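You operate a simulated robot arm through the tools that you are given. There is no shell and no other tool. Be economical: measure what you need, move in short steps, check, and stop when the job is done.

The job below is to be done with a simulated two-armed robot. You get a single attempt, and the scene is never put back.

## Task
Carry the blue seed tray under the peg board and press its holes.
Fine: roll the grey trolley against the wall bench and brake it before the tray is lifted; board up again; the green seed tray, its cover and other controls of the wall bench stay.

The check looks at the end state, three seconds after you hand in, the way a careful person would. Anything else that was tipped, shoved, dropped, spilled or broken makes it a failure. A push-on lid holds only when it is set on centred and level and pressed home; a screw cap is set on level and turned clockwise until tight.

## Robot
Two 6-joint arms with two-finger parallel grippers on one trunk, on a base that drives. Base frame: it is fixed to the floor where the robot stands at the start and does not move with it; the origin is under the middle of the robot, x ahead of it, y to its left, z up; the surface under the hand at the start is at about z = 0.773. Units: m, rad, N and s.
The left shoulder is at the start at [0.06, 0.187, 1.197], the right one opposite. With the tool pointing down near the work surface each hand reaches from about 0.1 to 0.58 m from the robot's upright axis, wherever it stands, measured 20 degrees to its own side. Places, roughly: base under the peg board [0, -0.6, 0.8]; dial below the grey heat mat [-1, -1, 0.7]; dial below the orange heat mat [-0.5, -0.7, 0.7]; green valve handle [-0.4, -0.8, 0.9]; grey trolley [0.5, -0.3, 0.5]; peg board [0.1, -0.8, 1]; red lever [0.2, -0.2, 0.7]; switch below the grey heat mat [-1.2, -1.2, 0.7]; switch below the orange heat mat [-0.7, -0.9, 0.7]; switch beside the grow lamp plate [-1.5, -1.4, 0.7]. Payload 1.57 kg a hand.
The tool frame of a hand sits at the grasp point between the pads (the TCP): z along the fingers, y along the line on which they close. The tips reach 0.03 m beyond it. The gripper opens to 0.11 m. The fingers are 0.024 m wide and 0.012 m thick; the gripper's body (0.048 by 0.112 m) begins 0.078 m behind the TCP.
Orientation is that of the tool frame in the base frame, as a unit quaternion [w, x, y, z]. With the fingers straight down and closing along the base's y, the tool's x points along the base's -x, its y along +y and its z along -z.

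## Interface
- The arms move only by the tool apply_moves. It takes "left_series", "right_series" or both (then of equal length, played together; a hand with none holds still); each is a list of rows, each a list of 7 numbers: the shift along the tool's x, y, z in m, then the turn, a rotation vector about the tool's x, y, z in rad, then the gripper command, from -1 (shut) to 1 (fully open), values between in proportion. In form: [[dx, dy, dz, rx, ry, rz, claw], ...]. A call has 1 to 12 rows; each row is the pose to reach, as a shift and turn from the pose commanded when the call began, along the tool's axes at that moment. A row lasts 0.2 s, in which the tool goes at most 0.05 m and 0.15 rad; a call with a longer step from one row to the next is refused whole, and so is a gripper value outside its range. Where a pose cannot be reached the arm comes as near as it can. A force on the tool above 80 N (or 10 N above the force at the start of the call, whichever is more), or a blocked arm, ends the call early, and 0.2 s more pass. Each finger travels about 0.153 m/s and halts on what it meets, pressing with about 40 N; the grip force reading is that of the motor and also rises with nothing between the fingers. The clock runs only during rows and for 0.2 s after the last one: add rows that repeat a pose to give the fingers time. The reply holds the time, the measured pose of the TCP, the force on the tool along the base axes, the opening and the grip force, in the units named above and with some noise, with the torque about the TCP (base axes, N m) and any sound that the robot's microphone picked up.
- Cameras (640 x 400 px; columns grow to the right, rows downward): "scene" is now at [0, -0.0332, 1.7268]; the picture's right is [-0.48, -0.88, -0.00], its down [-0.74, 0.41, -0.53] and it looks along [0.46, -0.25, -0.85] (base axes); focal length 253 px, centre (320, 200). "left" rides on the left gripper at [0.07, -0.016, -0.141] in its tool frame; the picture's right is [0.23, 0.97, 0.00], its down [-0.86, 0.20, -0.48] and it looks along [-0.47, 0.11, 0.88] (tool axes); focal length 222 px, centre (320, 200). "right" rides on the right gripper at [0.07, 0.016, -0.141] in its tool frame; the picture's right is [-0.23, 0.97, 0.00], its down [-0.86, -0.20, -0.48] and it looks along [-0.47, -0.11, 0.88] (tool axes); focal length 222 px, centre (320, 200). There is no depth. A picture from a camera that has moved, and an enlarged one, comes with that camera's place and axes in the base frame and with its lens.
- grab_frame(camera): a new picture of that camera. It takes no simulated time.
- lift_body(by): slides the trunk up (or, below 0, down) by that many m; the arms and the scene camera ride with it, the base frame stays. It gives what a move gives, with no picture.
- roll_base(legs): drives the robot by 1 to 6 legs, each [ahead, left, turn to the left] in m, m and rad, along the robot's own axes; the way and the turn of a leg run together, so that a leg with both is an arc; at most 1.5 m and 3.142 rad a leg. The arms and the cameras ride along, it lands a little off, and it stops where it bumps. It gives what a move gives.
- head_to(pan, tilt): turns the head with the scene camera to pan (to the left, within 1.501 rad either way) and tilt (down, from -0.506 to 1.204), counted from straight ahead of the robot. It gives what a move gives.
- zoom(camera, box): a new picture of the part [left, top, right, bottom] of that camera's present view, enlarged. It takes no simulated time.
- hand_in(): hands the job in; it is judged then, once.

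Work in short steps. Places have to be worked out from the pictures, the camera data and where the tool is seen: move nearer, look again, correct. Check each grasp and each placing, and mend what went wrong. You have 120 turns and 88 pictures in all, those below and enlarged ones among them. Open the grippers and draw the arms clear of the work before you hand the job in, unless the task says otherwise; then end with one line.

The tools are called after ">>>" as a command line: name --argument value ..., lists and objects as JSON in quotes. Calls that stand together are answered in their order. apply_moves: Moves the arms, as the interface text tells. Its arguments: {"type":"object","properties":{"left_series":{"type":"array"},"right_series":{"type":"array"}},"required":[]} The other tools are called the same way: lift_body (by) slides the trunk up or down; roll_base (legs) drives the base; head_to (pan, tilt) turns the head that bears the scene camera; grab_frame (camera) takes a picture; zoom (camera, box) takes an enlarged picture of a part of a camera's view; hand_in () hands the job in.

At the start:

```text
clock: 0.0
left_tcp_pos: [0.3433, -0.0231, 1.3768]
left_tool_rot: [0.0, 0.0, 1.0, 0.0]
left_ft_force: [-0.5, -1.0, 0.1]
left_moment: [-0.03, 0.01, -0.01]
left_opening: 0.1102
left_finger_force: 0.1
right_tcp_pos: [0.3092, -0.3635, 1.4109]
right_tool_rot: [0.0, 0.0, 1.0, 0.001]
right_ft_force: [0.4, -0.3, 0.2]
right_moment: [-0.02, 0.0, 0.0]
right_opening: 0.1101
right_finger_force: 0.0
trunk travel left (down, up): [-0.825, 0.165]
robot x, y, heading: [0.0019, 0.0024, -0.003]
head pan, tilt: [-0.504, 1.018]
```

scene: 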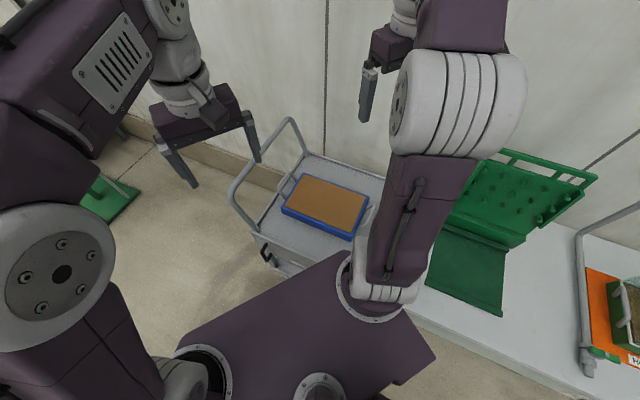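
right: 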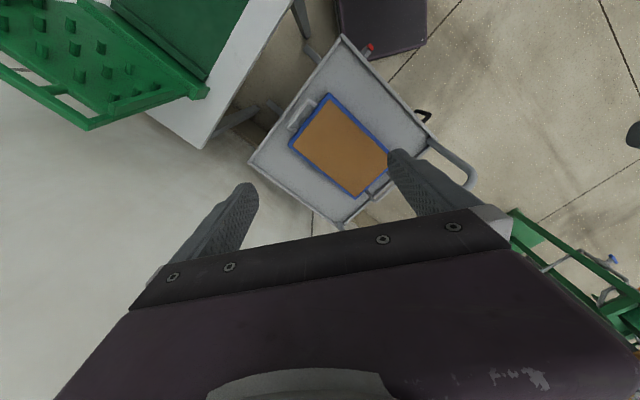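
left: 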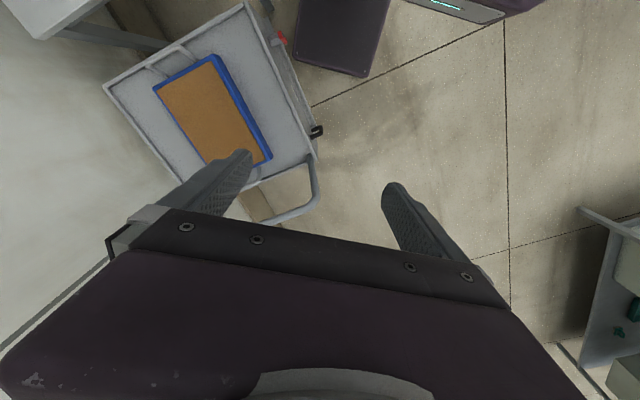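

The trolley stands a little away from the bench with the blue tray on it. I'll look closer at the trolley, its red lever and the bench.

>>> zoom --camera "right" --box '[200, 0, 520, 200]'

>>> zoom --camera "scene" --box '[200, 100, 520, 300]'

>>> zoom --camera "left" --box '[80, 0, 400, 200]'

```text
2.00 times, centred on (360, 100) of right
camera zoom: at [0.2396, -0.3474, 1.5524], right [0.23, 0.97, 0.0], down [0.86, -0.2, 0.48], along [0.47, -0.11, -0.88], focal length 444 px, centre (240, 400)
```

zoom: 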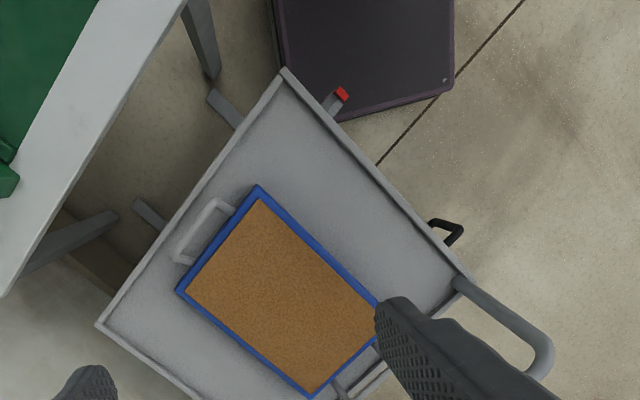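

```text
2.00 times, centred on (360, 200) of scene
camera zoom: at [0.0, -0.0332, 1.7268], right [-0.48, -0.88, 0.0], down [-0.74, 0.41, -0.53], along [0.46, -0.25, -0.85], focal length 505 px, centre (240, 200)
```

zoom: 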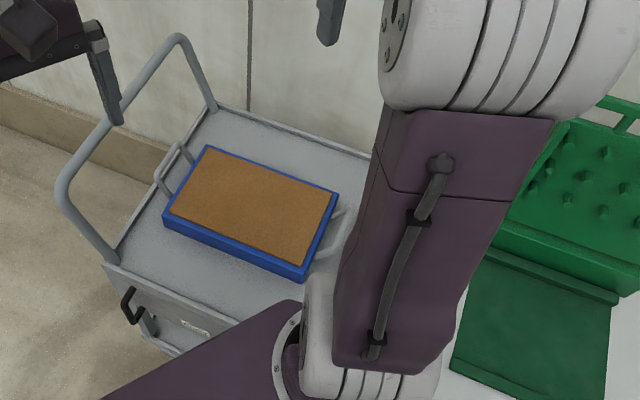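

```text
2.00 times, centred on (240, 100) of left
camera zoom: at [0.2733, -0.0402, 1.5193], right [-0.23, 0.97, 0.0], down [0.86, 0.2, 0.48], along [0.47, 0.11, -0.88], focal length 444 px, centre (480, 400)
```

zoom: 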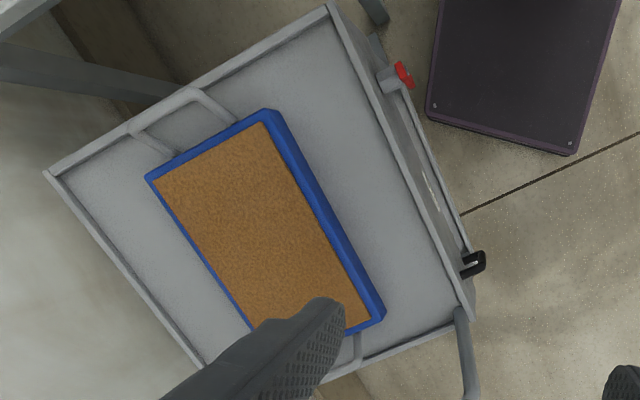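

From triangulation, the trolley top is at z≈0.77 and its near corner at about (0.15,-0.26). It stands about 0.15 m from the bench end, and the bench and trolley face about -0.94 rad. I'll back off diagonally and turn to face them squarely.

>>> roll_base --legs '[[-0.11, 0.15, 0], [0, 0, -0.94]]'

>>> head_to --pan 0.0 --tilt 0.9

>>> grab_frame --camera "scene"

>>> grab_frame --camera "right"

>>> grab_frame --camera "left"

```text
clock: 3.9
left_tcp_pos: [0.0738, -0.1378, 1.3785]
left_tool_rot: [0.0, 0.45, 0.893, 0.0]
left_ft_force: [-0.6, -0.5, 1.3]
left_moment: [-0.01, -0.05, 0.01]
left_opening: 0.1099
left_finger_force: 0.2
right_tcp_pos: [-0.2172, -0.3137, 1.4094]
right_tool_rot: [0.001, 0.45, 0.893, 0.0]
right_ft_force: [0.8, 0.6, -1.0]
right_moment: [-0.02, 0.0, -0.06]
right_opening: 0.1101
right_finger_force: 0.1
trunk travel left (down, up): [-0.825, 0.165]
robot x, y, heading: [-0.1081, 0.1528, -0.939]
head pan, tilt: [-0.504, 1.018]
```

```text
clock: 4.9
left_tcp_pos: [0.0738, -0.1379, 1.3778]
left_tool_rot: [0.0, 0.45, 0.893, 0.0]
left_ft_force: [0.0, 0.3, -0.4]
left_moment: [-0.02, -0.02, 0.04]
left_opening: 0.11
left_finger_force: 0.2
right_tcp_pos: [-0.2189, -0.3133, 1.4102]
right_tool_rot: [0.0, 0.45, 0.893, 0.0]
right_ft_force: [-0.4, 1.4, -0.2]
right_moment: [0.02, 0.0, 0.01]
right_opening: 0.1102
right_finger_force: 0.0
trunk travel left (down, up): [-0.825, 0.165]
robot x, y, heading: [-0.1144, 0.1506, -0.936]
head pan, tilt: [0.0, 0.901]
```

```text
81 pictures are left
camera scene: at [-0.1017, 0.1391, 1.7352], right [-0.8, -0.59, 0.0], down [-0.47, 0.63, -0.62], along [0.37, -0.5, -0.78], focal length 253 px, centre (320, 200)
```

scene: 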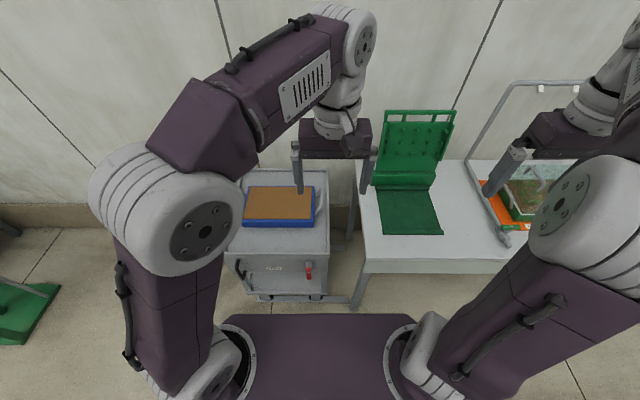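

```text
80 pictures are left
camera right: at [-0.2469, -0.2479, 1.5524], right [0.92, 0.4, 0.0], down [0.35, -0.81, 0.48], along [0.19, -0.44, -0.88], focal length 222 px, centre (320, 200)
```

right: 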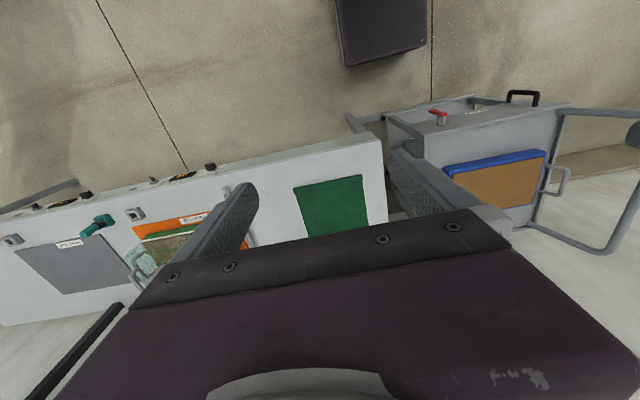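

```text
79 pictures are left
camera left: at [0.02, -0.0919, 1.5193], right [0.65, 0.76, 0.0], down [0.67, -0.57, 0.48], along [0.36, -0.31, -0.88], focal length 222 px, centre (320, 200)
```

left: 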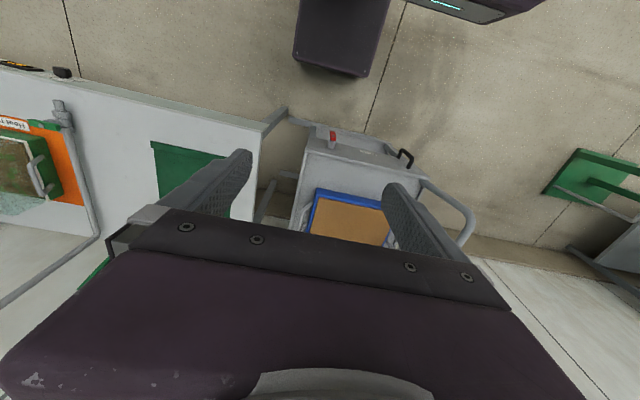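

The robot now faces the bench squarely. I'll zoom on the trolley front and on the peg board.

>>> zoom --camera "scene" --box '[200, 150, 400, 310]'

>>> zoom --camera "scene" --box '[340, 90, 500, 250]'

>>> zoom --camera "left" --box '[240, 80, 480, 260]'

```text
2.50 times, centred on (300, 230) of scene
camera zoom: at [-0.1017, 0.1391, 1.7352], right [-0.8, -0.59, 0.0], down [-0.47, 0.63, -0.62], along [0.37, -0.5, -0.78], focal length 631 px, centre (370, 125)
```

zoom: 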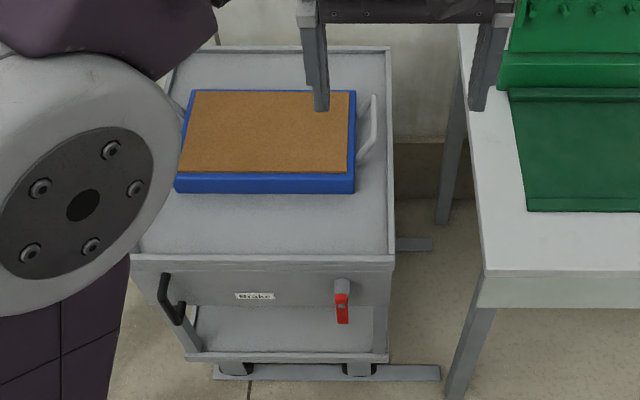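

```text
2.50 times, centred on (420, 170) of scene
camera zoom: at [-0.1017, 0.1391, 1.7352], right [-0.8, -0.59, 0.0], down [-0.47, 0.63, -0.62], along [0.37, -0.5, -0.78], focal length 631 px, centre (70, 275)
```

zoom: 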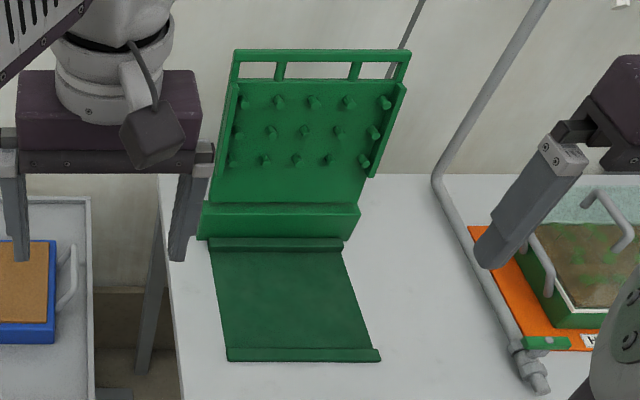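

```text
2.22 times, centred on (360, 170) of left
camera zoom: at [0.02, -0.0919, 1.5193], right [0.65, 0.76, 0.0], down [0.67, -0.57, 0.48], along [0.36, -0.31, -0.88], focal length 494 px, centre (231, 267)
```

zoom: 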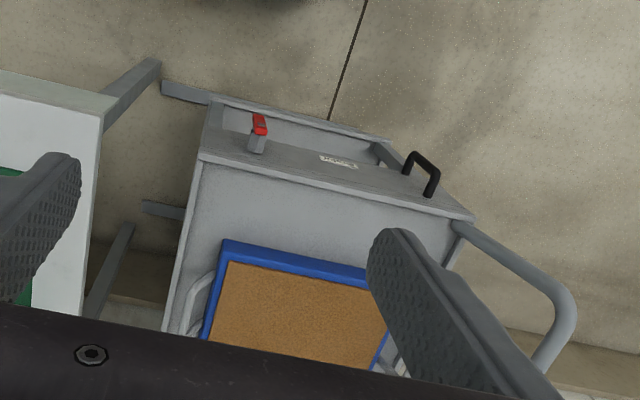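

The label by the red lever reads "Brake", the trolley sits on floor rails, and the black U bar is a vertical grab handle at about (0.42, 0.0, 0.63–0.75). I'll drive 0.1 m ahead and bring the left hand over that handle.

>>> roll_base --legs '[[0.1, 0, 0]]'

>>> apply_moves --left_series '[[0, 0.045, 0, 0, 0, 0, 1], [0, 0.09, 0, 0, 0, 0, 1], [0, 0.135, 0, 0, 0, 0, 1], [0, 0.18, 0, 0, 0, 0, 1], [0, 0.225, 0.0, 0, 0, 0, 1], [0, 0.27, 0.0, 0, 0, 0, 1], [0, 0.315, 0.0, 0, 0, 0, 1], [0, 0.36, 0.0, 0, 0, 0, 1], [0, 0.36, 0.05, 0, 0, 0, 1], [0, 0.36, 0.1, 0, 0, 0, 1], [0, 0.36, 0.15, 0, 0, 0, 1], [0, 0.36, 0.2, 0, 0, 0, 1]]'

>>> grab_frame --camera "left"

>>> grab_frame --camera "scene"

```text
clock: 6.0
left_tcp_pos: [0.1311, -0.2126, 1.3794]
left_tool_rot: [0.002, 0.451, 0.893, 0.0]
left_ft_force: [-0.5, 0.6, 0.1]
left_moment: [-0.06, -0.03, -0.01]
left_opening: 0.1098
left_finger_force: 0.1
right_tcp_pos: [-0.1629, -0.3888, 1.4114]
right_tool_rot: [0.002, 0.45, 0.893, -0.001]
right_ft_force: [0.2, 0.4, -0.8]
right_moment: [-0.03, -0.03, -0.03]
right_opening: 0.1102
right_finger_force: 0.1
trunk travel left (down, up): [-0.825, 0.165]
robot x, y, heading: [-0.0503, 0.0738, -0.93]
head pan, tilt: [0.0, 0.901]
```

```text
clock: 8.6
left_tcp_pos: [0.4219, -0.0057, 1.1793]
left_tool_rot: [0.0, 0.451, 0.892, -0.001]
left_ft_force: [1.2, 0.0, 0.5]
left_moment: [-0.01, 0.01, 0.0]
left_opening: 0.1099
left_finger_force: 0.1
right_tcp_pos: [-0.1588, -0.3935, 1.4097]
right_tool_rot: [0.0, 0.45, 0.893, 0.0]
right_ft_force: [-0.5, 0.1, -0.7]
right_moment: [0.0, 0.04, -0.03]
right_opening: 0.1101
right_finger_force: 0.1
trunk travel left (down, up): [-0.825, 0.165]
robot x, y, heading: [-0.0514, 0.0764, -0.935]
head pan, tilt: [0.0, 0.901]
```

```text
75 pictures are left
camera left: at [0.3681, 0.0411, 1.3206], right [0.65, 0.76, 0.0], down [0.67, -0.57, 0.48], along [0.36, -0.31, -0.88], focal length 222 px, centre (320, 200)
```

left: 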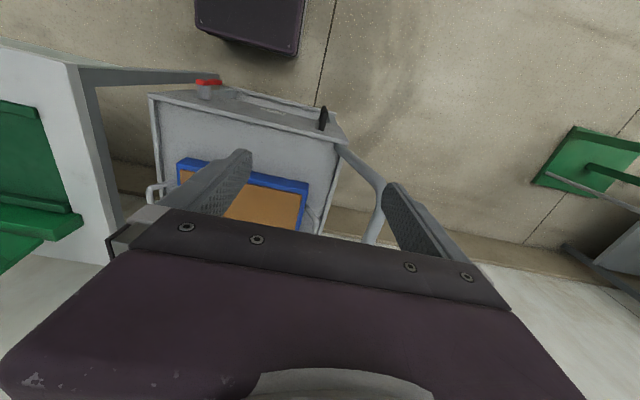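

```text
74 pictures are left
camera scene: at [-0.0414, 0.0594, 1.7353], right [-0.8, -0.59, 0.0], down [-0.47, 0.63, -0.62], along [0.37, -0.5, -0.78], focal length 253 px, centre (320, 200)
```

scene: 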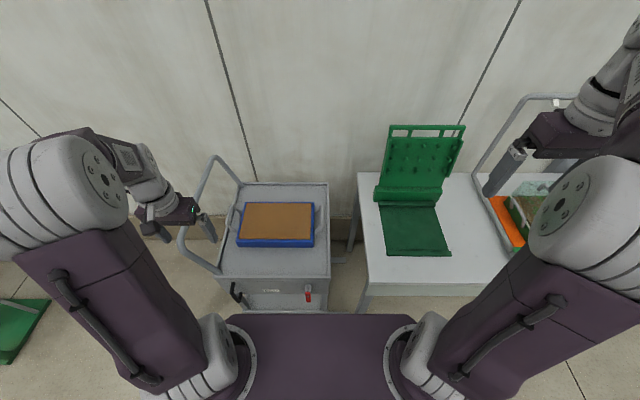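

The handle bar lies at the predicted place. I'll drop to about z=0.85 and look again before grasping.

>>> apply_moves --left_series '[[0, 0, 0.05, 0, 0, 0, 1], [0, 0, 0.1, 0, 0, 0, 1], [0, 0, 0.15, 0, 0, 0, 1], [0, 0, 0.2, 0, 0, 0, 1], [0, 0, 0.25, 0, 0, 0, 1], [0, 0, 0.3, 0, 0, 0, 1], [0, 0, 0.34, 0, 0, 0, 1]]'

>>> grab_frame --camera "left"

>>> zoom --camera "scene" --box '[140, 160, 360, 320]'

```text
clock: 10.2
left_tcp_pos: [0.4234, -0.0037, 0.8352]
left_tool_rot: [0.0, 0.451, 0.893, 0.0]
left_ft_force: [0.8, 0.6, -0.4]
left_moment: [-0.02, 0.0, -0.04]
left_opening: 0.1102
left_finger_force: 0.0
right_tcp_pos: [-0.1593, -0.3926, 1.4109]
right_tool_rot: [0.0, 0.451, 0.893, 0.001]
right_ft_force: [0.1, -0.5, -0.6]
right_moment: [-0.01, 0.05, 0.05]
right_opening: 0.1099
right_finger_force: 0.0
trunk travel left (down, up): [-0.825, 0.165]
robot x, y, heading: [-0.0492, 0.0692, -0.937]
head pan, tilt: [0.0, 0.901]
```

```text
73 pictures are left
camera left: at [0.3692, 0.043, 0.9763], right [0.65, 0.76, 0.0], down [0.67, -0.57, 0.48], along [0.36, -0.31, -0.88], focal length 222 px, centre (320, 200)
```

left: 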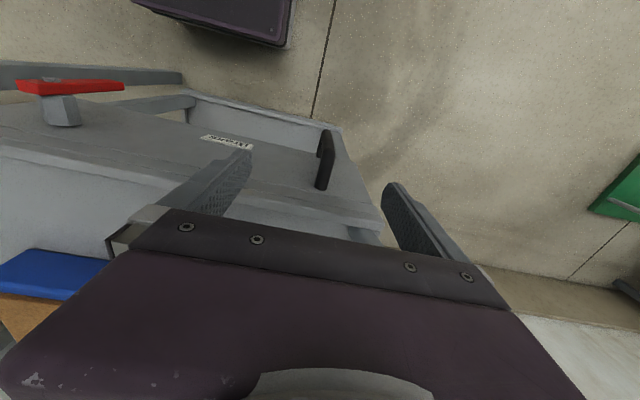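

```text
2.50 times, centred on (250, 240) of scene
camera zoom: at [-0.0416, 0.0596, 1.7353], right [-0.8, -0.59, 0.0], down [-0.47, 0.63, -0.62], along [0.37, -0.5, -0.78], focal length 631 px, centre (495, 100)
```

zoom: 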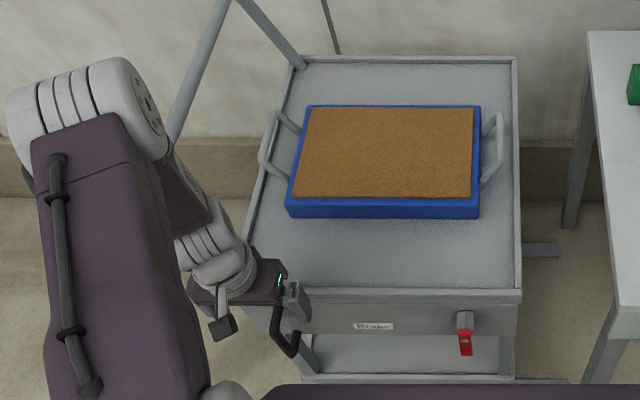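

The bar's outer face is at f≈0.23–0.25, about 1 cm nearer the robot than the TCP. I'll shift back 12 mm, descend to z≈0.70 and close on the bar.

>>> apply_moves --left_series '[[0.012, 0.003, 0.0, 0, 0, 0, 1], [0.012, 0.003, 0.04, 0, 0, 0, 1], [0.012, 0.003, 0.08, 0, 0, 0, 1], [0.012, 0.003, 0.115, 0, 0, 0, 1], [0.012, 0.003, 0.135, 0, 0, 0, 1], [0.012, 0.003, 0.135, 0, 0, 0, 0], [0.012, 0.003, 0.135, 0, 0, 0, -0.5], [0.012, 0.003, 0.135, 0, 0, 0, -1], [0.012, 0.003, 0.135, 0, 0, 0, -1]]'

>>> grab_frame --camera "left"

```text
clock: 12.2
left_tcp_pos: [0.414, 0.0113, 0.7042]
left_tool_rot: [-0.004, 0.45, 0.893, -0.001]
left_ft_force: [-15.4, 15.3, -8.4]
left_moment: [-0.35, -0.39, -0.05]
left_opening: 0.0001
left_finger_force: 20.8
right_tcp_pos: [-0.1614, -0.3889, 1.4116]
right_tool_rot: [0.0, 0.45, 0.893, 0.0]
right_ft_force: [0.8, -0.4, 0.2]
right_moment: [0.01, 0.03, 0.0]
right_opening: 0.11
right_finger_force: 0.0
trunk travel left (down, up): [-0.825, 0.165]
robot x, y, heading: [-0.0523, 0.0726, -0.932]
head pan, tilt: [0.0, 0.901]
```

```text
71 pictures are left
camera left: at [0.3598, 0.0571, 0.8448], right [0.65, 0.76, 0.0], down [0.67, -0.57, 0.47], along [0.36, -0.31, -0.88], focal length 222 px, centre (320, 200)
```

left: 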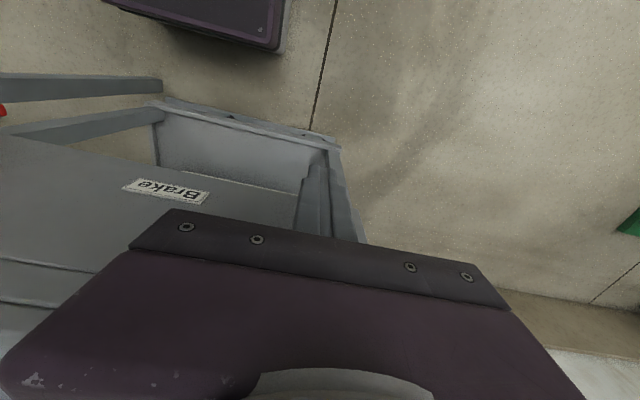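

The fingers closed empty and are pressed back off the bar, so its outer face is at f≈0.248. I'll open, move 20 mm forward and close again.

>>> apply_moves --left_series '[[0, 0, 0, 0, 0, 0, 0], [0, 0, 0, 0, 0, 0, 1], [0, 0, 0, 0, 0, 0, 1], [0, 0, 0, 0, 0, 0, 1], [-0.014, 0, 0, 0, 0, 0, 1], [-0.018, 0, 0, 0, 0, 0, 1], [-0.018, 0, 0, 0, 0, 0, 0], [-0.018, 0, 0, 0, 0, 0, -0.5], [-0.018, 0, 0, 0, 0, 0, -1], [-0.018, 0, 0, 0, 0, 0, -1]]'

```text
clock: 14.4
left_tcp_pos: [0.4282, -0.0074, 0.7042]
left_tool_rot: [0.0, 0.451, 0.893, -0.001]
left_ft_force: [-1.9, 0.9, -0.9]
left_moment: [0.75, -0.25, -0.3]
left_opening: 0.0159
left_finger_force: 31.7
right_tcp_pos: [-0.1604, -0.3942, 1.4101]
right_tool_rot: [0.0, 0.449, 0.893, 0.0]
right_ft_force: [0.9, -0.5, 1.0]
right_moment: [-0.03, -0.01, -0.01]
right_opening: 0.11
right_finger_force: 0.0
trunk travel left (down, up): [-0.825, 0.165]
robot x, y, heading: [-0.0535, 0.0736, -0.934]
head pan, tilt: [0.0, 0.901]
```

The handle is gripped (opening 16 mm). I'll pull the trolley right along the rails in small steps, watching the force.

>>> apply_moves --left_series '[[0, -0.01, 0, 0, 0, 0, -1], [0, -0.025, 0, 0, 0, 0, -1], [0, -0.04, 0, 0, 0, 0, -1], [0, -0.055, 0, 0, 0, 0, -1], [0, -0.07, 0, 0, 0, 0, -1], [0, -0.085, 0, 0, 0, 0, -1], [0, -0.1, 0, 0, 0, 0, -1], [0, -0.11, 0, 0, 0, 0, -1], [0, -0.12, 0, 0, 0, 0, -1]]'

>>> grab_frame --camera "scene"

```text
clock: 16.4
left_tcp_pos: [0.3311, -0.0786, 0.7038]
left_tool_rot: [0.001, 0.45, 0.893, 0.0]
left_ft_force: [2.2, 3.4, 12.8]
left_moment: [0.45, -0.48, -0.35]
left_opening: 0.0159
left_finger_force: 31.4
right_tcp_pos: [-0.1595, -0.3921, 1.4101]
right_tool_rot: [0.0, 0.45, 0.893, 0.0]
right_ft_force: [0.5, -0.9, 0.0]
right_moment: [0.01, 0.02, 0.02]
right_opening: 0.1101
right_finger_force: 0.1
trunk travel left (down, up): [-0.825, 0.165]
robot x, y, heading: [-0.0481, 0.0707, -0.935]
head pan, tilt: [0.0, 0.901]
```

```text
70 pictures are left
camera scene: at [-0.0443, 0.0602, 1.7354], right [-0.8, -0.59, 0.0], down [-0.47, 0.63, -0.62], along [0.37, -0.5, -0.78], focal length 253 px, centre (320, 200)
```

scene: 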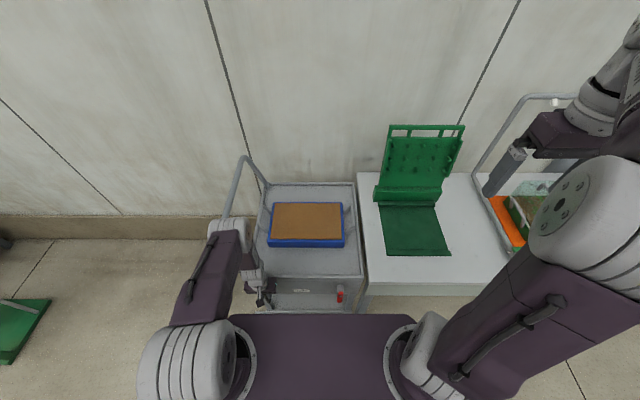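

It rolls freely and the gap is nearly shut. I'll creep on until contact shows.

>>> apply_moves --left_series '[[0, -0.004, 0, 0, 0, 0, -1], [0, -0.008, 0, 0, 0, 0, -1], [0, -0.012, 0, 0, 0, 0, -1], [0, -0.016, 0, 0, 0, 0, -1], [0, -0.018, 0, 0, 0, 0, -1], [0, -0.018, 0, 0, 0, 0, -1]]'

>>> zoom --camera "scene" --box '[240, 170, 440, 330]'

```text
clock: 17.3
left_tcp_pos: [0.3296, -0.079, 0.7015]
left_tool_rot: [0.001, 0.442, 0.897, -0.005]
left_ft_force: [50.1, 43.6, 19.7]
left_moment: [1.61, -0.89, -0.2]
left_opening: 0.0192
left_finger_force: 33.0
right_tcp_pos: [-0.1498, -0.384, 1.4129]
right_tool_rot: [0.0, 0.447, 0.894, -0.004]
right_ft_force: [-0.1, -0.6, -0.5]
right_moment: [0.0, 0.0, 0.02]
right_opening: 0.1098
right_finger_force: 0.0
trunk travel left (down, up): [-0.825, 0.165]
robot x, y, heading: [-0.0545, 0.073, -0.932]
head pan, tilt: [0.0, 0.901]
stopped in row 4 (left hand): the force on the tool passed its limit at 82 N (the readings are from after the stop); the commanded pose is now the measured one
```

```text
2.50 times, centred on (340, 250) of scene
camera zoom: at [-0.034, 0.07, 1.7351], right [-0.8, -0.6, 0.01], down [-0.47, 0.62, -0.62], along [0.37, -0.5, -0.78], focal length 631 px, centre (270, 75)
```

zoom: 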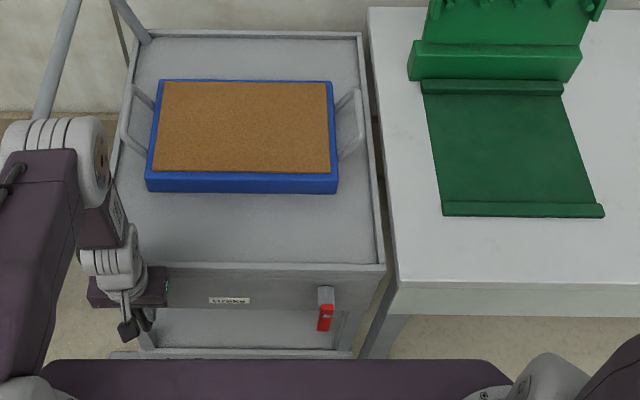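

Solid contact at 82 N. Before braking I'll check whether the trolley truly abuts or catches on something, viewing the gap closely.

>>> apply_moves --left_series '[[0, 0.0, 0, 0, 0, 0, -1], [0, 0.0, 0, 0, 0, 0, -1]]'

>>> zoom --camera "scene" --box '[320, 170, 400, 320]'

>>> grab_frame --camera "right"

```text
clock: 17.9
left_tcp_pos: [0.3274, -0.0808, 0.7021]
left_tool_rot: [0.002, 0.445, 0.895, -0.004]
left_ft_force: [53.3, 47.4, 23.5]
left_moment: [1.39, -1.19, -0.15]
left_opening: 0.0233
left_finger_force: 35.8
right_tcp_pos: [-0.1521, -0.3846, 1.413]
right_tool_rot: [-0.001, 0.449, 0.893, -0.003]
right_ft_force: [-0.6, 0.1, 0.4]
right_moment: [0.05, 0.0, 0.0]
right_opening: 0.1099
right_finger_force: 0.0
trunk travel left (down, up): [-0.825, 0.165]
robot x, y, heading: [-0.0496, 0.0694, -0.935]
head pan, tilt: [0.0, 0.901]
```

```text
2.67 times, centred on (360, 245) of scene
camera zoom: at [-0.0345, 0.0709, 1.7353], right [-0.8, -0.6, 0.01], down [-0.47, 0.62, -0.62], along [0.37, -0.5, -0.78], focal length 674 px, centre (213, 80)
```

zoom: 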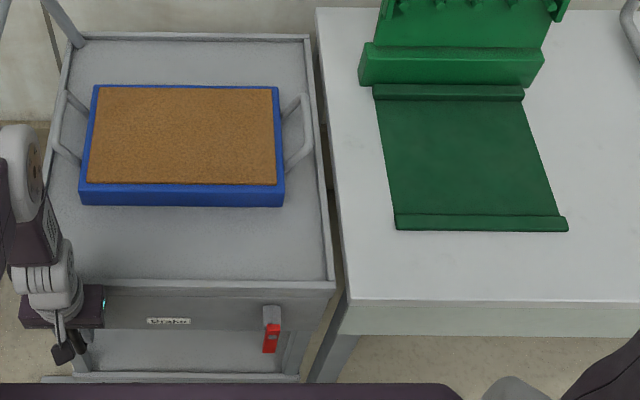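

```text
67 pictures are left
camera right: at [-0.1798, -0.3174, 1.5558], right [0.92, 0.4, -0.01], down [0.35, -0.8, 0.48], along [0.19, -0.44, -0.88], focal length 222 px, centre (320, 200)
```

right: 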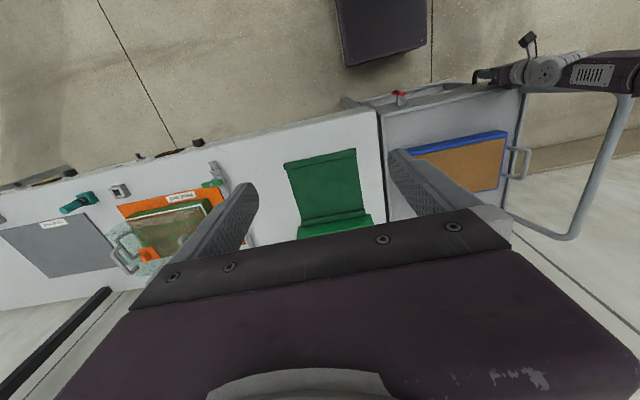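

The tool still carries about 50 N and a gap of 1–2 cm seems to remain at the top. I'll ease the load slightly and bring the right-hand camera over the gap to judge it.

>>> apply_moves --left_series '[[0, 0.002, 0, 0, 0, 0, -1], [0, 0.004, 0, 0, 0, 0, -1], [0, 0.005, 0, 0, 0, 0, -1], [0, 0.005, 0, 0, 0, 0, -1], [0, 0.005, 0, 0, 0, 0, -1], [0, 0.005, 0, 0, 0, 0, -1], [0, 0.005, 0, 0, 0, 0, -1], [0, 0.005, 0, 0, 0, 0, -1]]' --right_series '[[0, 0.03, 0.04, 0, 0, 0, 1], [0, 0.06, 0.08, 0, 0, 0, 1], [0, 0.09, 0.12, 0, 0, 0, 1], [0, 0.11, 0.16, 0, 0, 0, 1], [0, 0.13, 0.2, 0, 0, 0, 1], [0, 0.14, 0.24, 0, 0, 0, 1], [0, 0.14, 0.28, 0, 0, 0, 1], [0, 0.14, 0.32, 0, 0, 0, 1]]'

>>> grab_frame --camera "right"

```text
clock: 19.7
left_tcp_pos: [0.3304, -0.0796, 0.7041]
left_tool_rot: [0.0, 0.446, 0.895, -0.004]
left_ft_force: [44.1, 40.4, 12.9]
left_moment: [1.54, -0.68, -0.15]
left_opening: 0.0165
left_finger_force: 31.3
right_tcp_pos: [-0.0418, -0.3021, 1.0912]
right_tool_rot: [-0.001, 0.45, 0.893, -0.003]
right_ft_force: [0.1, 0.0, 0.1]
right_moment: [0.05, 0.02, 0.01]
right_opening: 0.1101
right_finger_force: 0.2
trunk travel left (down, up): [-0.825, 0.165]
robot x, y, heading: [-0.0514, 0.0719, -0.928]
head pan, tilt: [0.0, 0.901]
```

```text
66 pictures are left
camera right: at [-0.0698, -0.2354, 1.2335], right [0.92, 0.4, -0.01], down [0.35, -0.8, 0.48], along [0.19, -0.44, -0.88], focal length 222 px, centre (320, 200)
```

right: 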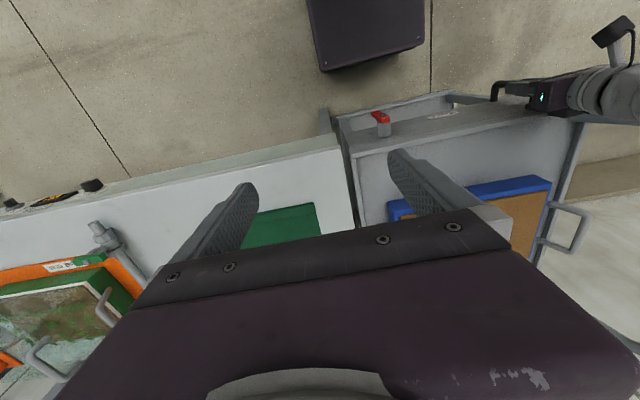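

>>> zoom --camera "right" --box '[300, 80, 420, 250]'

```text
2.35 times, centred on (360, 165) of right
camera zoom: at [-0.0698, -0.2354, 1.2335], right [0.92, 0.4, -0.01], down [0.35, -0.8, 0.48], along [0.19, -0.44, -0.88], focal length 523 px, centre (226, 282)
```

zoom: 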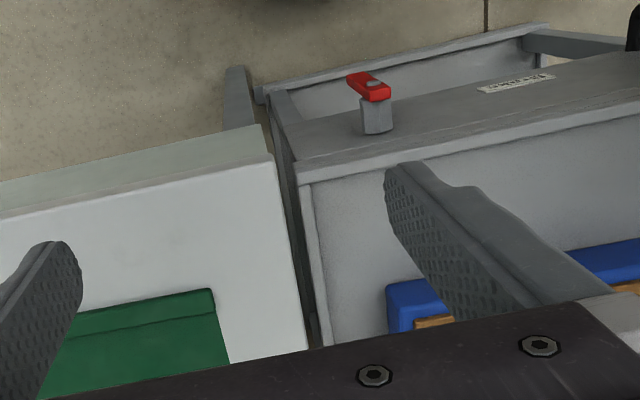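

The trolley moved exactly ~0.12 m and the rails no longer protrude past it, so it is at its end stop. The brake lever hangs vertically (z 0.61–0.755, f≈0.255, l≈-0.08). I'll release the handle, raise the left hand clear and back off to make room for a forward-pointing right hand.

>>> apply_moves --left_series '[[0, 0.0, 0, 0, 0, 0, 0], [0, 0.0, 0, 0, 0, 0, 1], [0, 0.0, 0, 0, 0, 0, 1], [0, 0, 0, 0, 0, 0, 1], [0.03, 0, 0, 0, 0, 0, 1], [0.06, 0, 0, 0, 0, 0, 1], [0.06, 0, -0.05, 0, 0, 0, 1], [0.06, 0, -0.1, 0, 0, 0, 1], [0.06, 0, -0.15, 0, 0, 0, 1], [0.06, 0, -0.2, 0, 0, 0, 1], [0.06, 0, -0.25, 0, 0, 0, 1], [0.06, 0, -0.3, 0, 0, 0, 1]]'

>>> roll_base --legs '[[-0.17, 0, 0]]'

>>> zoom --camera "scene" --box '[240, 150, 440, 310]'

```text
clock: 22.3
left_tcp_pos: [0.2905, -0.0334, 1.0025]
left_tool_rot: [0.003, 0.447, 0.895, -0.001]
left_ft_force: [0.3, 0.6, 0.2]
left_moment: [-0.01, -0.05, 0.02]
left_opening: 0.11
left_finger_force: 0.0
right_tcp_pos: [-0.0471, -0.3047, 1.0902]
right_tool_rot: [0.001, 0.449, 0.893, 0.0]
right_ft_force: [0.3, 0.2, -0.1]
right_moment: [-0.01, -0.01, 0.0]
right_opening: 0.1099
right_finger_force: 0.0
trunk travel left (down, up): [-0.825, 0.165]
robot x, y, heading: [-0.0508, 0.0716, -0.935]
head pan, tilt: [0.0, 0.901]
```

```text
clock: 23.8
left_tcp_pos: [0.1944, 0.0971, 1.0011]
left_tool_rot: [0.001, 0.447, 0.894, 0.0]
left_ft_force: [0.1, 0.7, 0.9]
left_moment: [0.04, 0.04, 0.02]
left_opening: 0.1102
left_finger_force: 0.0
right_tcp_pos: [-0.1427, -0.1748, 1.0892]
right_tool_rot: [-0.001, 0.448, 0.894, 0.0]
right_ft_force: [0.7, -0.3, 0.7]
right_moment: [0.0, -0.01, 0.02]
right_opening: 0.1099
right_finger_force: 0.0
trunk travel left (down, up): [-0.825, 0.165]
robot x, y, heading: [-0.1476, 0.2093, -0.932]
head pan, tilt: [0.0, 0.901]
```

```text
2.50 times, centred on (340, 230) of scene
camera zoom: at [-0.1386, 0.1906, 1.7352], right [-0.8, -0.6, 0.0], down [-0.47, 0.63, -0.62], along [0.37, -0.5, -0.79], focal length 631 px, centre (270, 125)
```

zoom: 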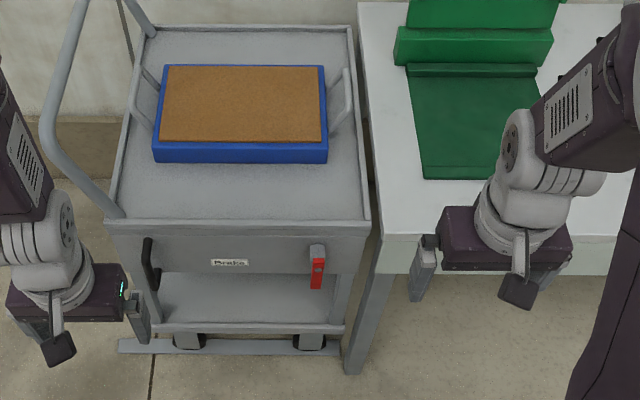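

The trolley stayed put. I'll lower the trunk 0.25 m, then turn the right hand to point forward in front of the brake lever.

>>> lift_body --by -0.25

>>> apply_moves --right_series '[[-0.011, 0.0125, 0, 0, -0.143, 0, 1], [-0.022, 0.025, 0, 0, -0.286, 0, 1], [-0.033, 0.0375, 0, 0, -0.429, 0, 1], [-0.044, 0.05, 0, 0, -0.572, 0, 0.5], [-0.055, 0.0625, 0, 0, -0.715, 0, 0.1], [-0.066, 0.075, 0, 0, -0.858, 0, 0], [-0.077, 0.0875, 0, 0, -1.0, 0, 0], [-0.088, 0.1, 0, 0, -1.143, 0, 0], [-0.1, 0.1125, 0, 0, -1.286, 0, 0], [-0.11, 0.125, 0, 0, -1.429, 0, 0], [-0.12, 0.139, 0, 0, -1.57, 0, 0]]'

>>> grab_frame --camera "right"

>>> grab_frame --camera "scene"

```text
clock: 26.4
left_tcp_pos: [0.1929, 0.0998, 0.7528]
left_tool_rot: [0.002, 0.447, 0.895, -0.001]
left_ft_force: [1.0, -0.6, 0.3]
left_moment: [0.02, -0.01, -0.01]
left_opening: 0.1098
left_finger_force: 0.0
right_tcp_pos: [-0.1449, -0.1725, 0.8391]
right_tool_rot: [0.0, 0.449, 0.894, 0.0]
right_ft_force: [0.5, -0.4, -0.1]
right_moment: [0.01, -0.02, -0.01]
right_opening: 0.1101
right_finger_force: 0.1
trunk travel left (down, up): [-0.575, 0.415]
robot x, y, heading: [-0.1503, 0.206, -0.932]
head pan, tilt: [0.0, 0.901]
```

```text
clock: 28.8
left_tcp_pos: [0.1939, 0.0996, 0.7535]
left_tool_rot: [0.002, 0.447, 0.895, -0.001]
left_ft_force: [-0.7, -0.2, 0.4]
left_moment: [0.0, 0.01, 0.02]
left_opening: 0.1101
left_finger_force: 0.0
right_tcp_pos: [0.0628, -0.24, 1.0992]
right_tool_rot: [0.595, 0.326, 0.677, -0.285]
right_ft_force: [0.2, 0.2, 0.6]
right_moment: [0.0, 0.01, -0.01]
right_opening: 0.055
right_finger_force: 0.1
right hand out of reach, approached as far as the arm can: row 2, 3, 4, 5, 6, 7, 8, 9, 10, 11
trunk travel left (down, up): [-0.575, 0.415]
robot x, y, heading: [-0.1499, 0.2058, -0.929]
head pan, tilt: [0.0, 0.901]
```

```text
63 pictures are left
camera right: at [-0.0173, -0.1145, 1.0495], right [0.78, 0.59, 0.23], down [-0.39, 0.16, 0.91], along [0.5, -0.79, 0.35], focal length 222 px, centre (320, 200)
```

right: 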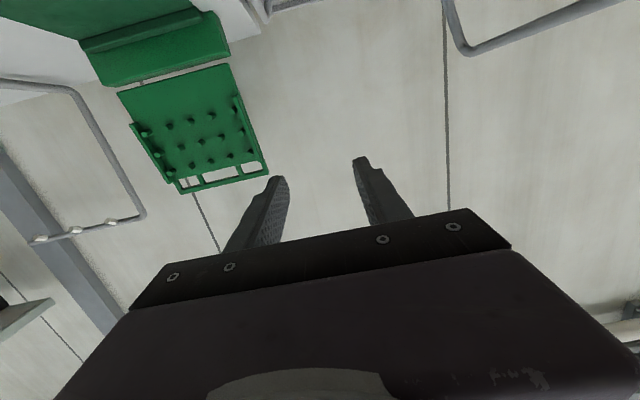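

```text
62 pictures are left
camera scene: at [-0.1424, 0.1946, 1.4852], right [-0.8, -0.6, 0.0], down [-0.47, 0.63, -0.62], along [0.37, -0.5, -0.78], focal length 253 px, centre (320, 200)
```

scene: 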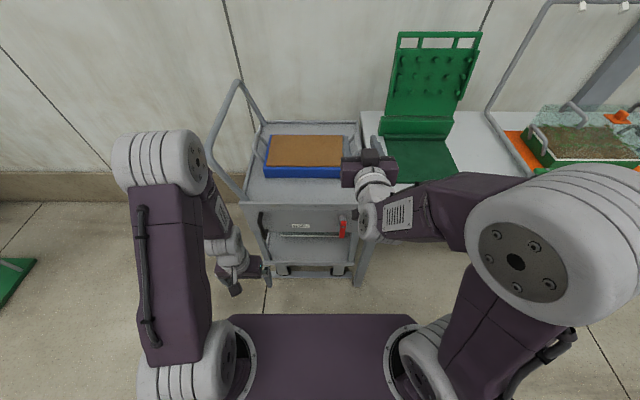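

The horizontal pose was too folded with the trunk low, and the arm drifted up to z 1.1, clear of everything. I'll raise the trunk again so that the wrist has room, then re-command the pose.

>>> lift_body --by 0.25

>>> apply_moves --right_series '[[0, 0, 0, 0, 0, 0, 0], [0, 0, 0, 0, 0, 0, 0], [0, 0, 0, 0, 0, 0, 0]]'

```text
clock: 31.3
left_tcp_pos: [0.194, 0.1005, 1.0036]
left_tool_rot: [0.001, 0.446, 0.895, 0.0]
left_ft_force: [0.0, -0.2, 0.2]
left_moment: [-0.01, 0.02, 0.02]
left_opening: 0.11
left_finger_force: 0.1
right_tcp_pos: [0.0633, -0.2421, 1.3495]
right_tool_rot: [0.596, 0.326, 0.676, -0.286]
right_ft_force: [-1.1, 0.4, 0.0]
right_moment: [-0.01, 0.01, 0.02]
right_opening: 0.055
right_finger_force: 0.0
trunk travel left (down, up): [-0.825, 0.165]
robot x, y, heading: [-0.1505, 0.2054, -0.927]
head pan, tilt: [0.0, 0.901]
```

```text
clock: 32.1
left_tcp_pos: [0.1934, 0.0989, 1.0028]
left_tool_rot: [0.001, 0.446, 0.895, -0.001]
left_ft_force: [-0.7, -0.1, -0.4]
left_moment: [-0.01, 0.01, 0.02]
left_opening: 0.11
left_finger_force: 0.0
right_tcp_pos: [0.0638, -0.2408, 1.3493]
right_tool_rot: [0.596, 0.325, 0.677, -0.285]
right_ft_force: [0.3, -0.5, 0.4]
right_moment: [0.03, 0.0, -0.01]
right_opening: 0.0547
right_finger_force: 0.1
trunk travel left (down, up): [-0.825, 0.165]
robot x, y, heading: [-0.151, 0.2056, -0.932]
head pan, tilt: [0.0, 0.901]
```

The hand now points forward (slightly down), x' down and y' left. I'll draw it back 0.07 m and lower it in front of the panel in steps.

>>> apply_moves --right_series '[[0, 0, -0.04, 0, 0, 0, 0], [0, 0, -0.07, 0, 0, 0, 0], [0.05, 0, -0.07, 0, 0, 0, 0], [0.1, 0, -0.07, 0, 0, 0, 0], [0.15, 0, -0.07, 0, 0, 0, 0], [0.2, 0, -0.07, 0, 0, 0, 0], [0.25, 0, -0.07, 0, 0, 0, 0], [0.3, 0, -0.07, 0, 0, 0, 0], [0.35, 0, -0.07, 0, 0, 0, 0], [0.4, 0, -0.07, 0, 0, 0, 0], [0.45, 0, -0.07, 0, 0, 0, 0], [0.5, 0, -0.07, 0, 0, 0, 0]]'

>>> grab_frame --camera "scene"

>>> grab_frame --camera "right"

```text
clock: 34.7
left_tcp_pos: [0.1922, 0.0997, 1.0009]
left_tool_rot: [0.002, 0.446, 0.895, -0.001]
left_ft_force: [1.4, 0.1, 0.4]
left_moment: [0.01, -0.04, 0.0]
left_opening: 0.11
left_finger_force: 0.1
right_tcp_pos: [0.073, -0.217, 1.3521]
right_tool_rot: [0.592, 0.326, 0.681, -0.282]
right_ft_force: [-0.2, 0.0, 0.4]
right_moment: [0.01, 0.0, 0.0]
right_opening: 0.0549
right_finger_force: 0.0
right hand out of reach, approached as far as the arm can: row 1, 2, 3, 4, 5, 6, 7, 8, 9, 10, 11, 12
trunk travel left (down, up): [-0.825, 0.165]
robot x, y, heading: [-0.1518, 0.208, -0.929]
head pan, tilt: [0.0, 0.901]
```

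```text
61 pictures are left
camera scene: at [-0.141, 0.1939, 1.7352], right [-0.8, -0.6, 0.0], down [-0.47, 0.63, -0.62], along [0.37, -0.5, -0.78], focal length 253 px, centre (320, 200)
```

scene: 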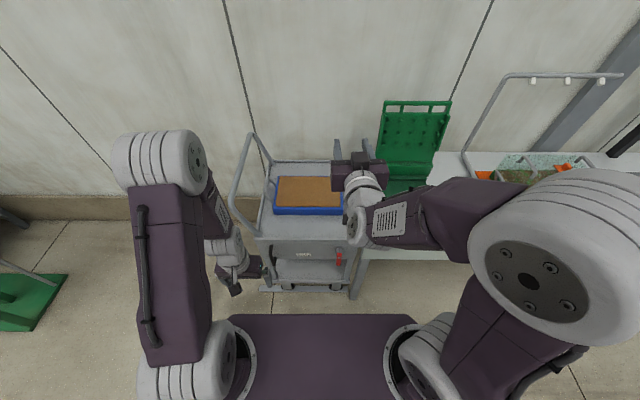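

```text
60 pictures are left
camera right: at [-0.0078, -0.091, 1.3032], right [0.78, 0.59, 0.23], down [-0.38, 0.15, 0.91], along [0.5, -0.8, 0.34], focal length 222 px, centre (320, 200)
```

right: 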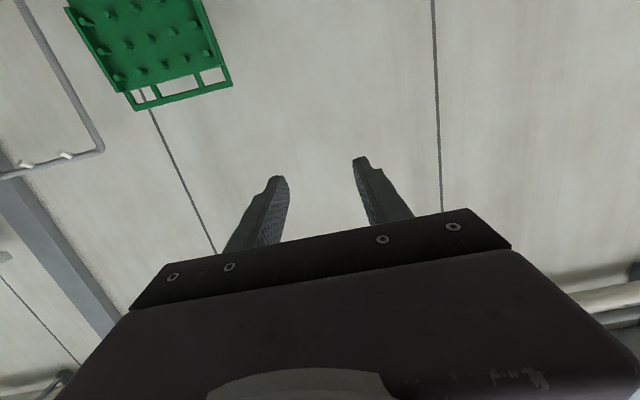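

Horizontal isn't reachable lower down. I'll use a roughly 45° forward-down tilt instead, so first I turn the hand back by 0.75 rad.

>>> apply_moves --right_series '[[0, 0, 0, 0, 0.15, 0, 0], [0, 0, 0, 0, 0.3, 0, 0], [0, 0, 0, 0, 0.45, 0, 0], [0, 0, 0, 0, 0.6, 0, 0], [0, 0, 0, 0, 0.75, 0, 0], [0, 0, 0, 0, 0.75, 0, 0]]'

```text
clock: 36.1
left_tcp_pos: [0.1922, 0.0997, 1.002]
left_tool_rot: [0.002, 0.446, 0.895, 0.0]
left_ft_force: [0.7, -0.4, -0.4]
left_moment: [-0.01, 0.01, -0.01]
left_opening: 0.1102
left_finger_force: 0.1
right_tcp_pos: [0.0631, -0.2328, 1.3374]
right_tool_rot: [0.306, 0.408, 0.848, -0.146]
right_ft_force: [0.6, -0.1, 0.2]
right_moment: [0.02, 0.0, 0.01]
right_opening: 0.0551
right_finger_force: 0.1
trunk travel left (down, up): [-0.825, 0.165]
robot x, y, heading: [-0.1521, 0.2035, -0.931]
head pan, tilt: [0.0, 0.901]
```

The tilt is now 40° forward from vertical. I'll lower the hand to f≈0.17, z≈0.75 in front of the lever and look.

>>> apply_moves --right_series '[[0.0347, 0, 0.0348, 0, 0, 0, 0], [0.0693, 0, 0.0696, 0, 0, 0, 0], [0.104, 0, 0.1044, 0, 0, 0, 0], [0.1387, 0, 0.1392, 0, 0, 0, 0], [0.1733, 0, 0.174, 0, 0, 0, 0], [0.208, 0, 0.2088, 0, 0, 0, 0], [0.2427, 0, 0.2436, 0, 0, 0, 0], [0.2773, 0, 0.2784, 0, 0, 0, 0], [0.312, 0, 0.3132, 0, 0, 0, 0], [0.3467, 0, 0.348, 0, 0, 0, 0], [0.3813, 0, 0.3828, 0, 0, 0, 0], [0.416, 0, 0.4176, 0, 0, 0, 0]]'

>>> grab_frame --camera "right"

>>> zoom --camera "scene" --box '[240, 150, 440, 310]'

```text
clock: 38.7
left_tcp_pos: [0.1919, 0.0991, 1.0031]
left_tool_rot: [0.002, 0.446, 0.895, -0.001]
left_ft_force: [0.1, 0.4, -0.6]
left_moment: [0.02, -0.01, -0.02]
left_opening: 0.1099
left_finger_force: 0.1
right_tcp_pos: [0.0286, -0.1939, 0.7468]
right_tool_rot: [0.307, 0.407, 0.848, -0.146]
right_ft_force: [0.0, -0.2, 1.5]
right_moment: [0.01, -0.01, 0.0]
right_opening: 0.0552
right_finger_force: 0.0
right hand out of reach, approached as far as the arm can: row 9, 10, 11
trunk travel left (down, up): [-0.825, 0.165]
robot x, y, heading: [-0.1522, 0.2058, -0.931]
head pan, tilt: [0.0, 0.901]
```

```text
59 pictures are left
camera right: at [-0.0491, -0.0719, 0.8125], right [0.87, 0.47, 0.15], down [0.06, -0.4, 0.91], along [0.49, -0.79, -0.38], focal length 222 px, centre (320, 200)
```

right: 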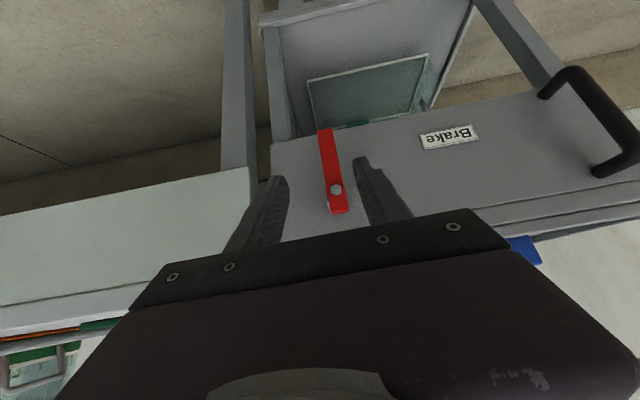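

```text
2.50 times, centred on (340, 230) of scene
camera zoom: at [-0.1418, 0.194, 1.7353], right [-0.8, -0.6, 0.0], down [-0.47, 0.63, -0.62], along [0.37, -0.5, -0.78], focal length 631 px, centre (270, 125)
```

zoom: 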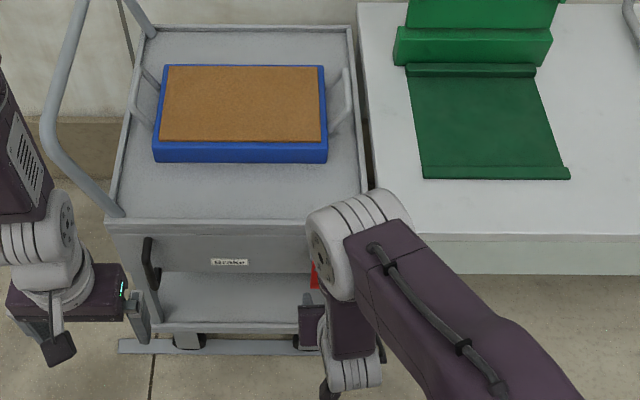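

The lever sits between the open fingers: pivot bolt at z≈0.71, free end at z≈0.63, l≈-0.081. I'll lower, move forward to cage its lower half, then close on it.

>>> apply_moves --right_series '[[0.0286, 0.006, 0.0347, 0, 0, 0, 0], [0.0573, 0.011, 0.0694, 0, 0, 0, 0], [0.04, 0.011, 0.0856, 0, 0, 0, 0], [0.0235, 0.011, 0.1018, 0, 0, 0, 0], [0.0065, 0.011, 0.118, 0, 0, 0, 0], [0.0065, 0.011, 0.118, 0, 0, 0, 0]]'

>>> grab_frame --camera "right"

```text
clock: 40.1
left_tcp_pos: [0.1934, 0.0996, 1.002]
left_tool_rot: [0.002, 0.446, 0.895, -0.001]
left_ft_force: [0.2, -0.4, 0.8]
left_moment: [0.01, 0.03, 0.0]
left_opening: 0.1099
left_finger_force: 0.1
right_tcp_pos: [0.0752, -0.2313, 0.6526]
right_tool_rot: [0.305, 0.407, 0.848, -0.146]
right_ft_force: [0.2, 0.5, 0.0]
right_moment: [-0.01, 0.0, 0.02]
right_opening: 0.0549
right_finger_force: 0.1
right hand out of reach, approached as far as the arm can: row 5, 6
trunk travel left (down, up): [-0.825, 0.165]
robot x, y, heading: [-0.1528, 0.2051, -0.933]
head pan, tilt: [0.0, 0.901]
```

```text
57 pictures are left
camera right: at [-0.0025, -0.1101, 0.7185], right [0.87, 0.47, 0.15], down [0.07, -0.4, 0.91], along [0.49, -0.78, -0.38], focal length 222 px, centre (320, 200)
```

right: 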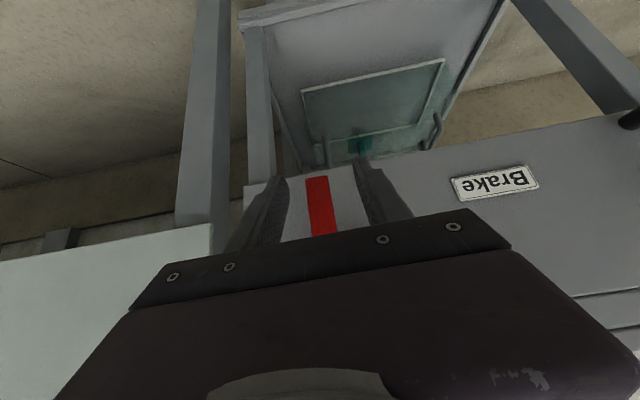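

The arm is at its reach limit, with the lever centred between the fingers but slightly ahead. I'll nudge the base 25 mm forward and close.

>>> roll_base --legs '[[0.025, 0, 0]]'

>>> apply_moves --right_series '[[0, 0, 0, 0, 0, 0, -0.4], [0, 0, 0, 0, 0, 0, -0.8], [0, 0, 0, 0, 0, 0, -1], [0, 0, 0, 0, 0, 0, -1]]'

>>> grab_frame --camera "right"

```text
clock: 41.0
left_tcp_pos: [0.2046, 0.0837, 1.004]
left_tool_rot: [0.004, 0.446, 0.895, -0.003]
left_ft_force: [-0.4, 0.8, 0.5]
left_moment: [-0.02, -0.03, -0.02]
left_opening: 0.1101
left_finger_force: 0.0
right_tcp_pos: [0.0882, -0.2498, 0.6554]
right_tool_rot: [0.307, 0.407, 0.847, -0.147]
right_ft_force: [-0.5, 0.7, 0.6]
right_moment: [0.02, 0.0, 0.04]
right_opening: 0.055
right_finger_force: 0.1
trunk travel left (down, up): [-0.825, 0.165]
robot x, y, heading: [-0.1371, 0.1863, -0.927]
head pan, tilt: [0.0, 0.901]
```

```text
clock: 42.0
left_tcp_pos: [0.2085, 0.0787, 1.0014]
left_tool_rot: [0.001, 0.446, 0.895, 0.001]
left_ft_force: [0.2, 0.1, 0.4]
left_moment: [-0.03, 0.0, 0.0]
left_opening: 0.11
left_finger_force: 0.1
right_tcp_pos: [0.0896, -0.2532, 0.6521]
right_tool_rot: [0.306, 0.407, 0.848, -0.145]
right_ft_force: [2.4, -5.8, -8.0]
right_moment: [-0.84, -0.41, -0.38]
right_opening: 0.0203
right_finger_force: 34.1
trunk travel left (down, up): [-0.825, 0.165]
robot x, y, heading: [-0.1349, 0.1916, -0.932]
head pan, tilt: [0.0, 0.901]
```

```text
56 pictures are left
camera right: at [0.0127, -0.1306, 0.718], right [0.87, 0.47, 0.15], down [0.06, -0.4, 0.91], along [0.49, -0.78, -0.38], focal length 222 px, centre (320, 200)
```

right: 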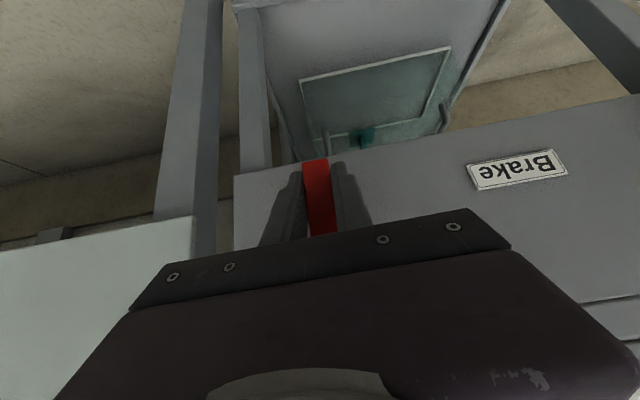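

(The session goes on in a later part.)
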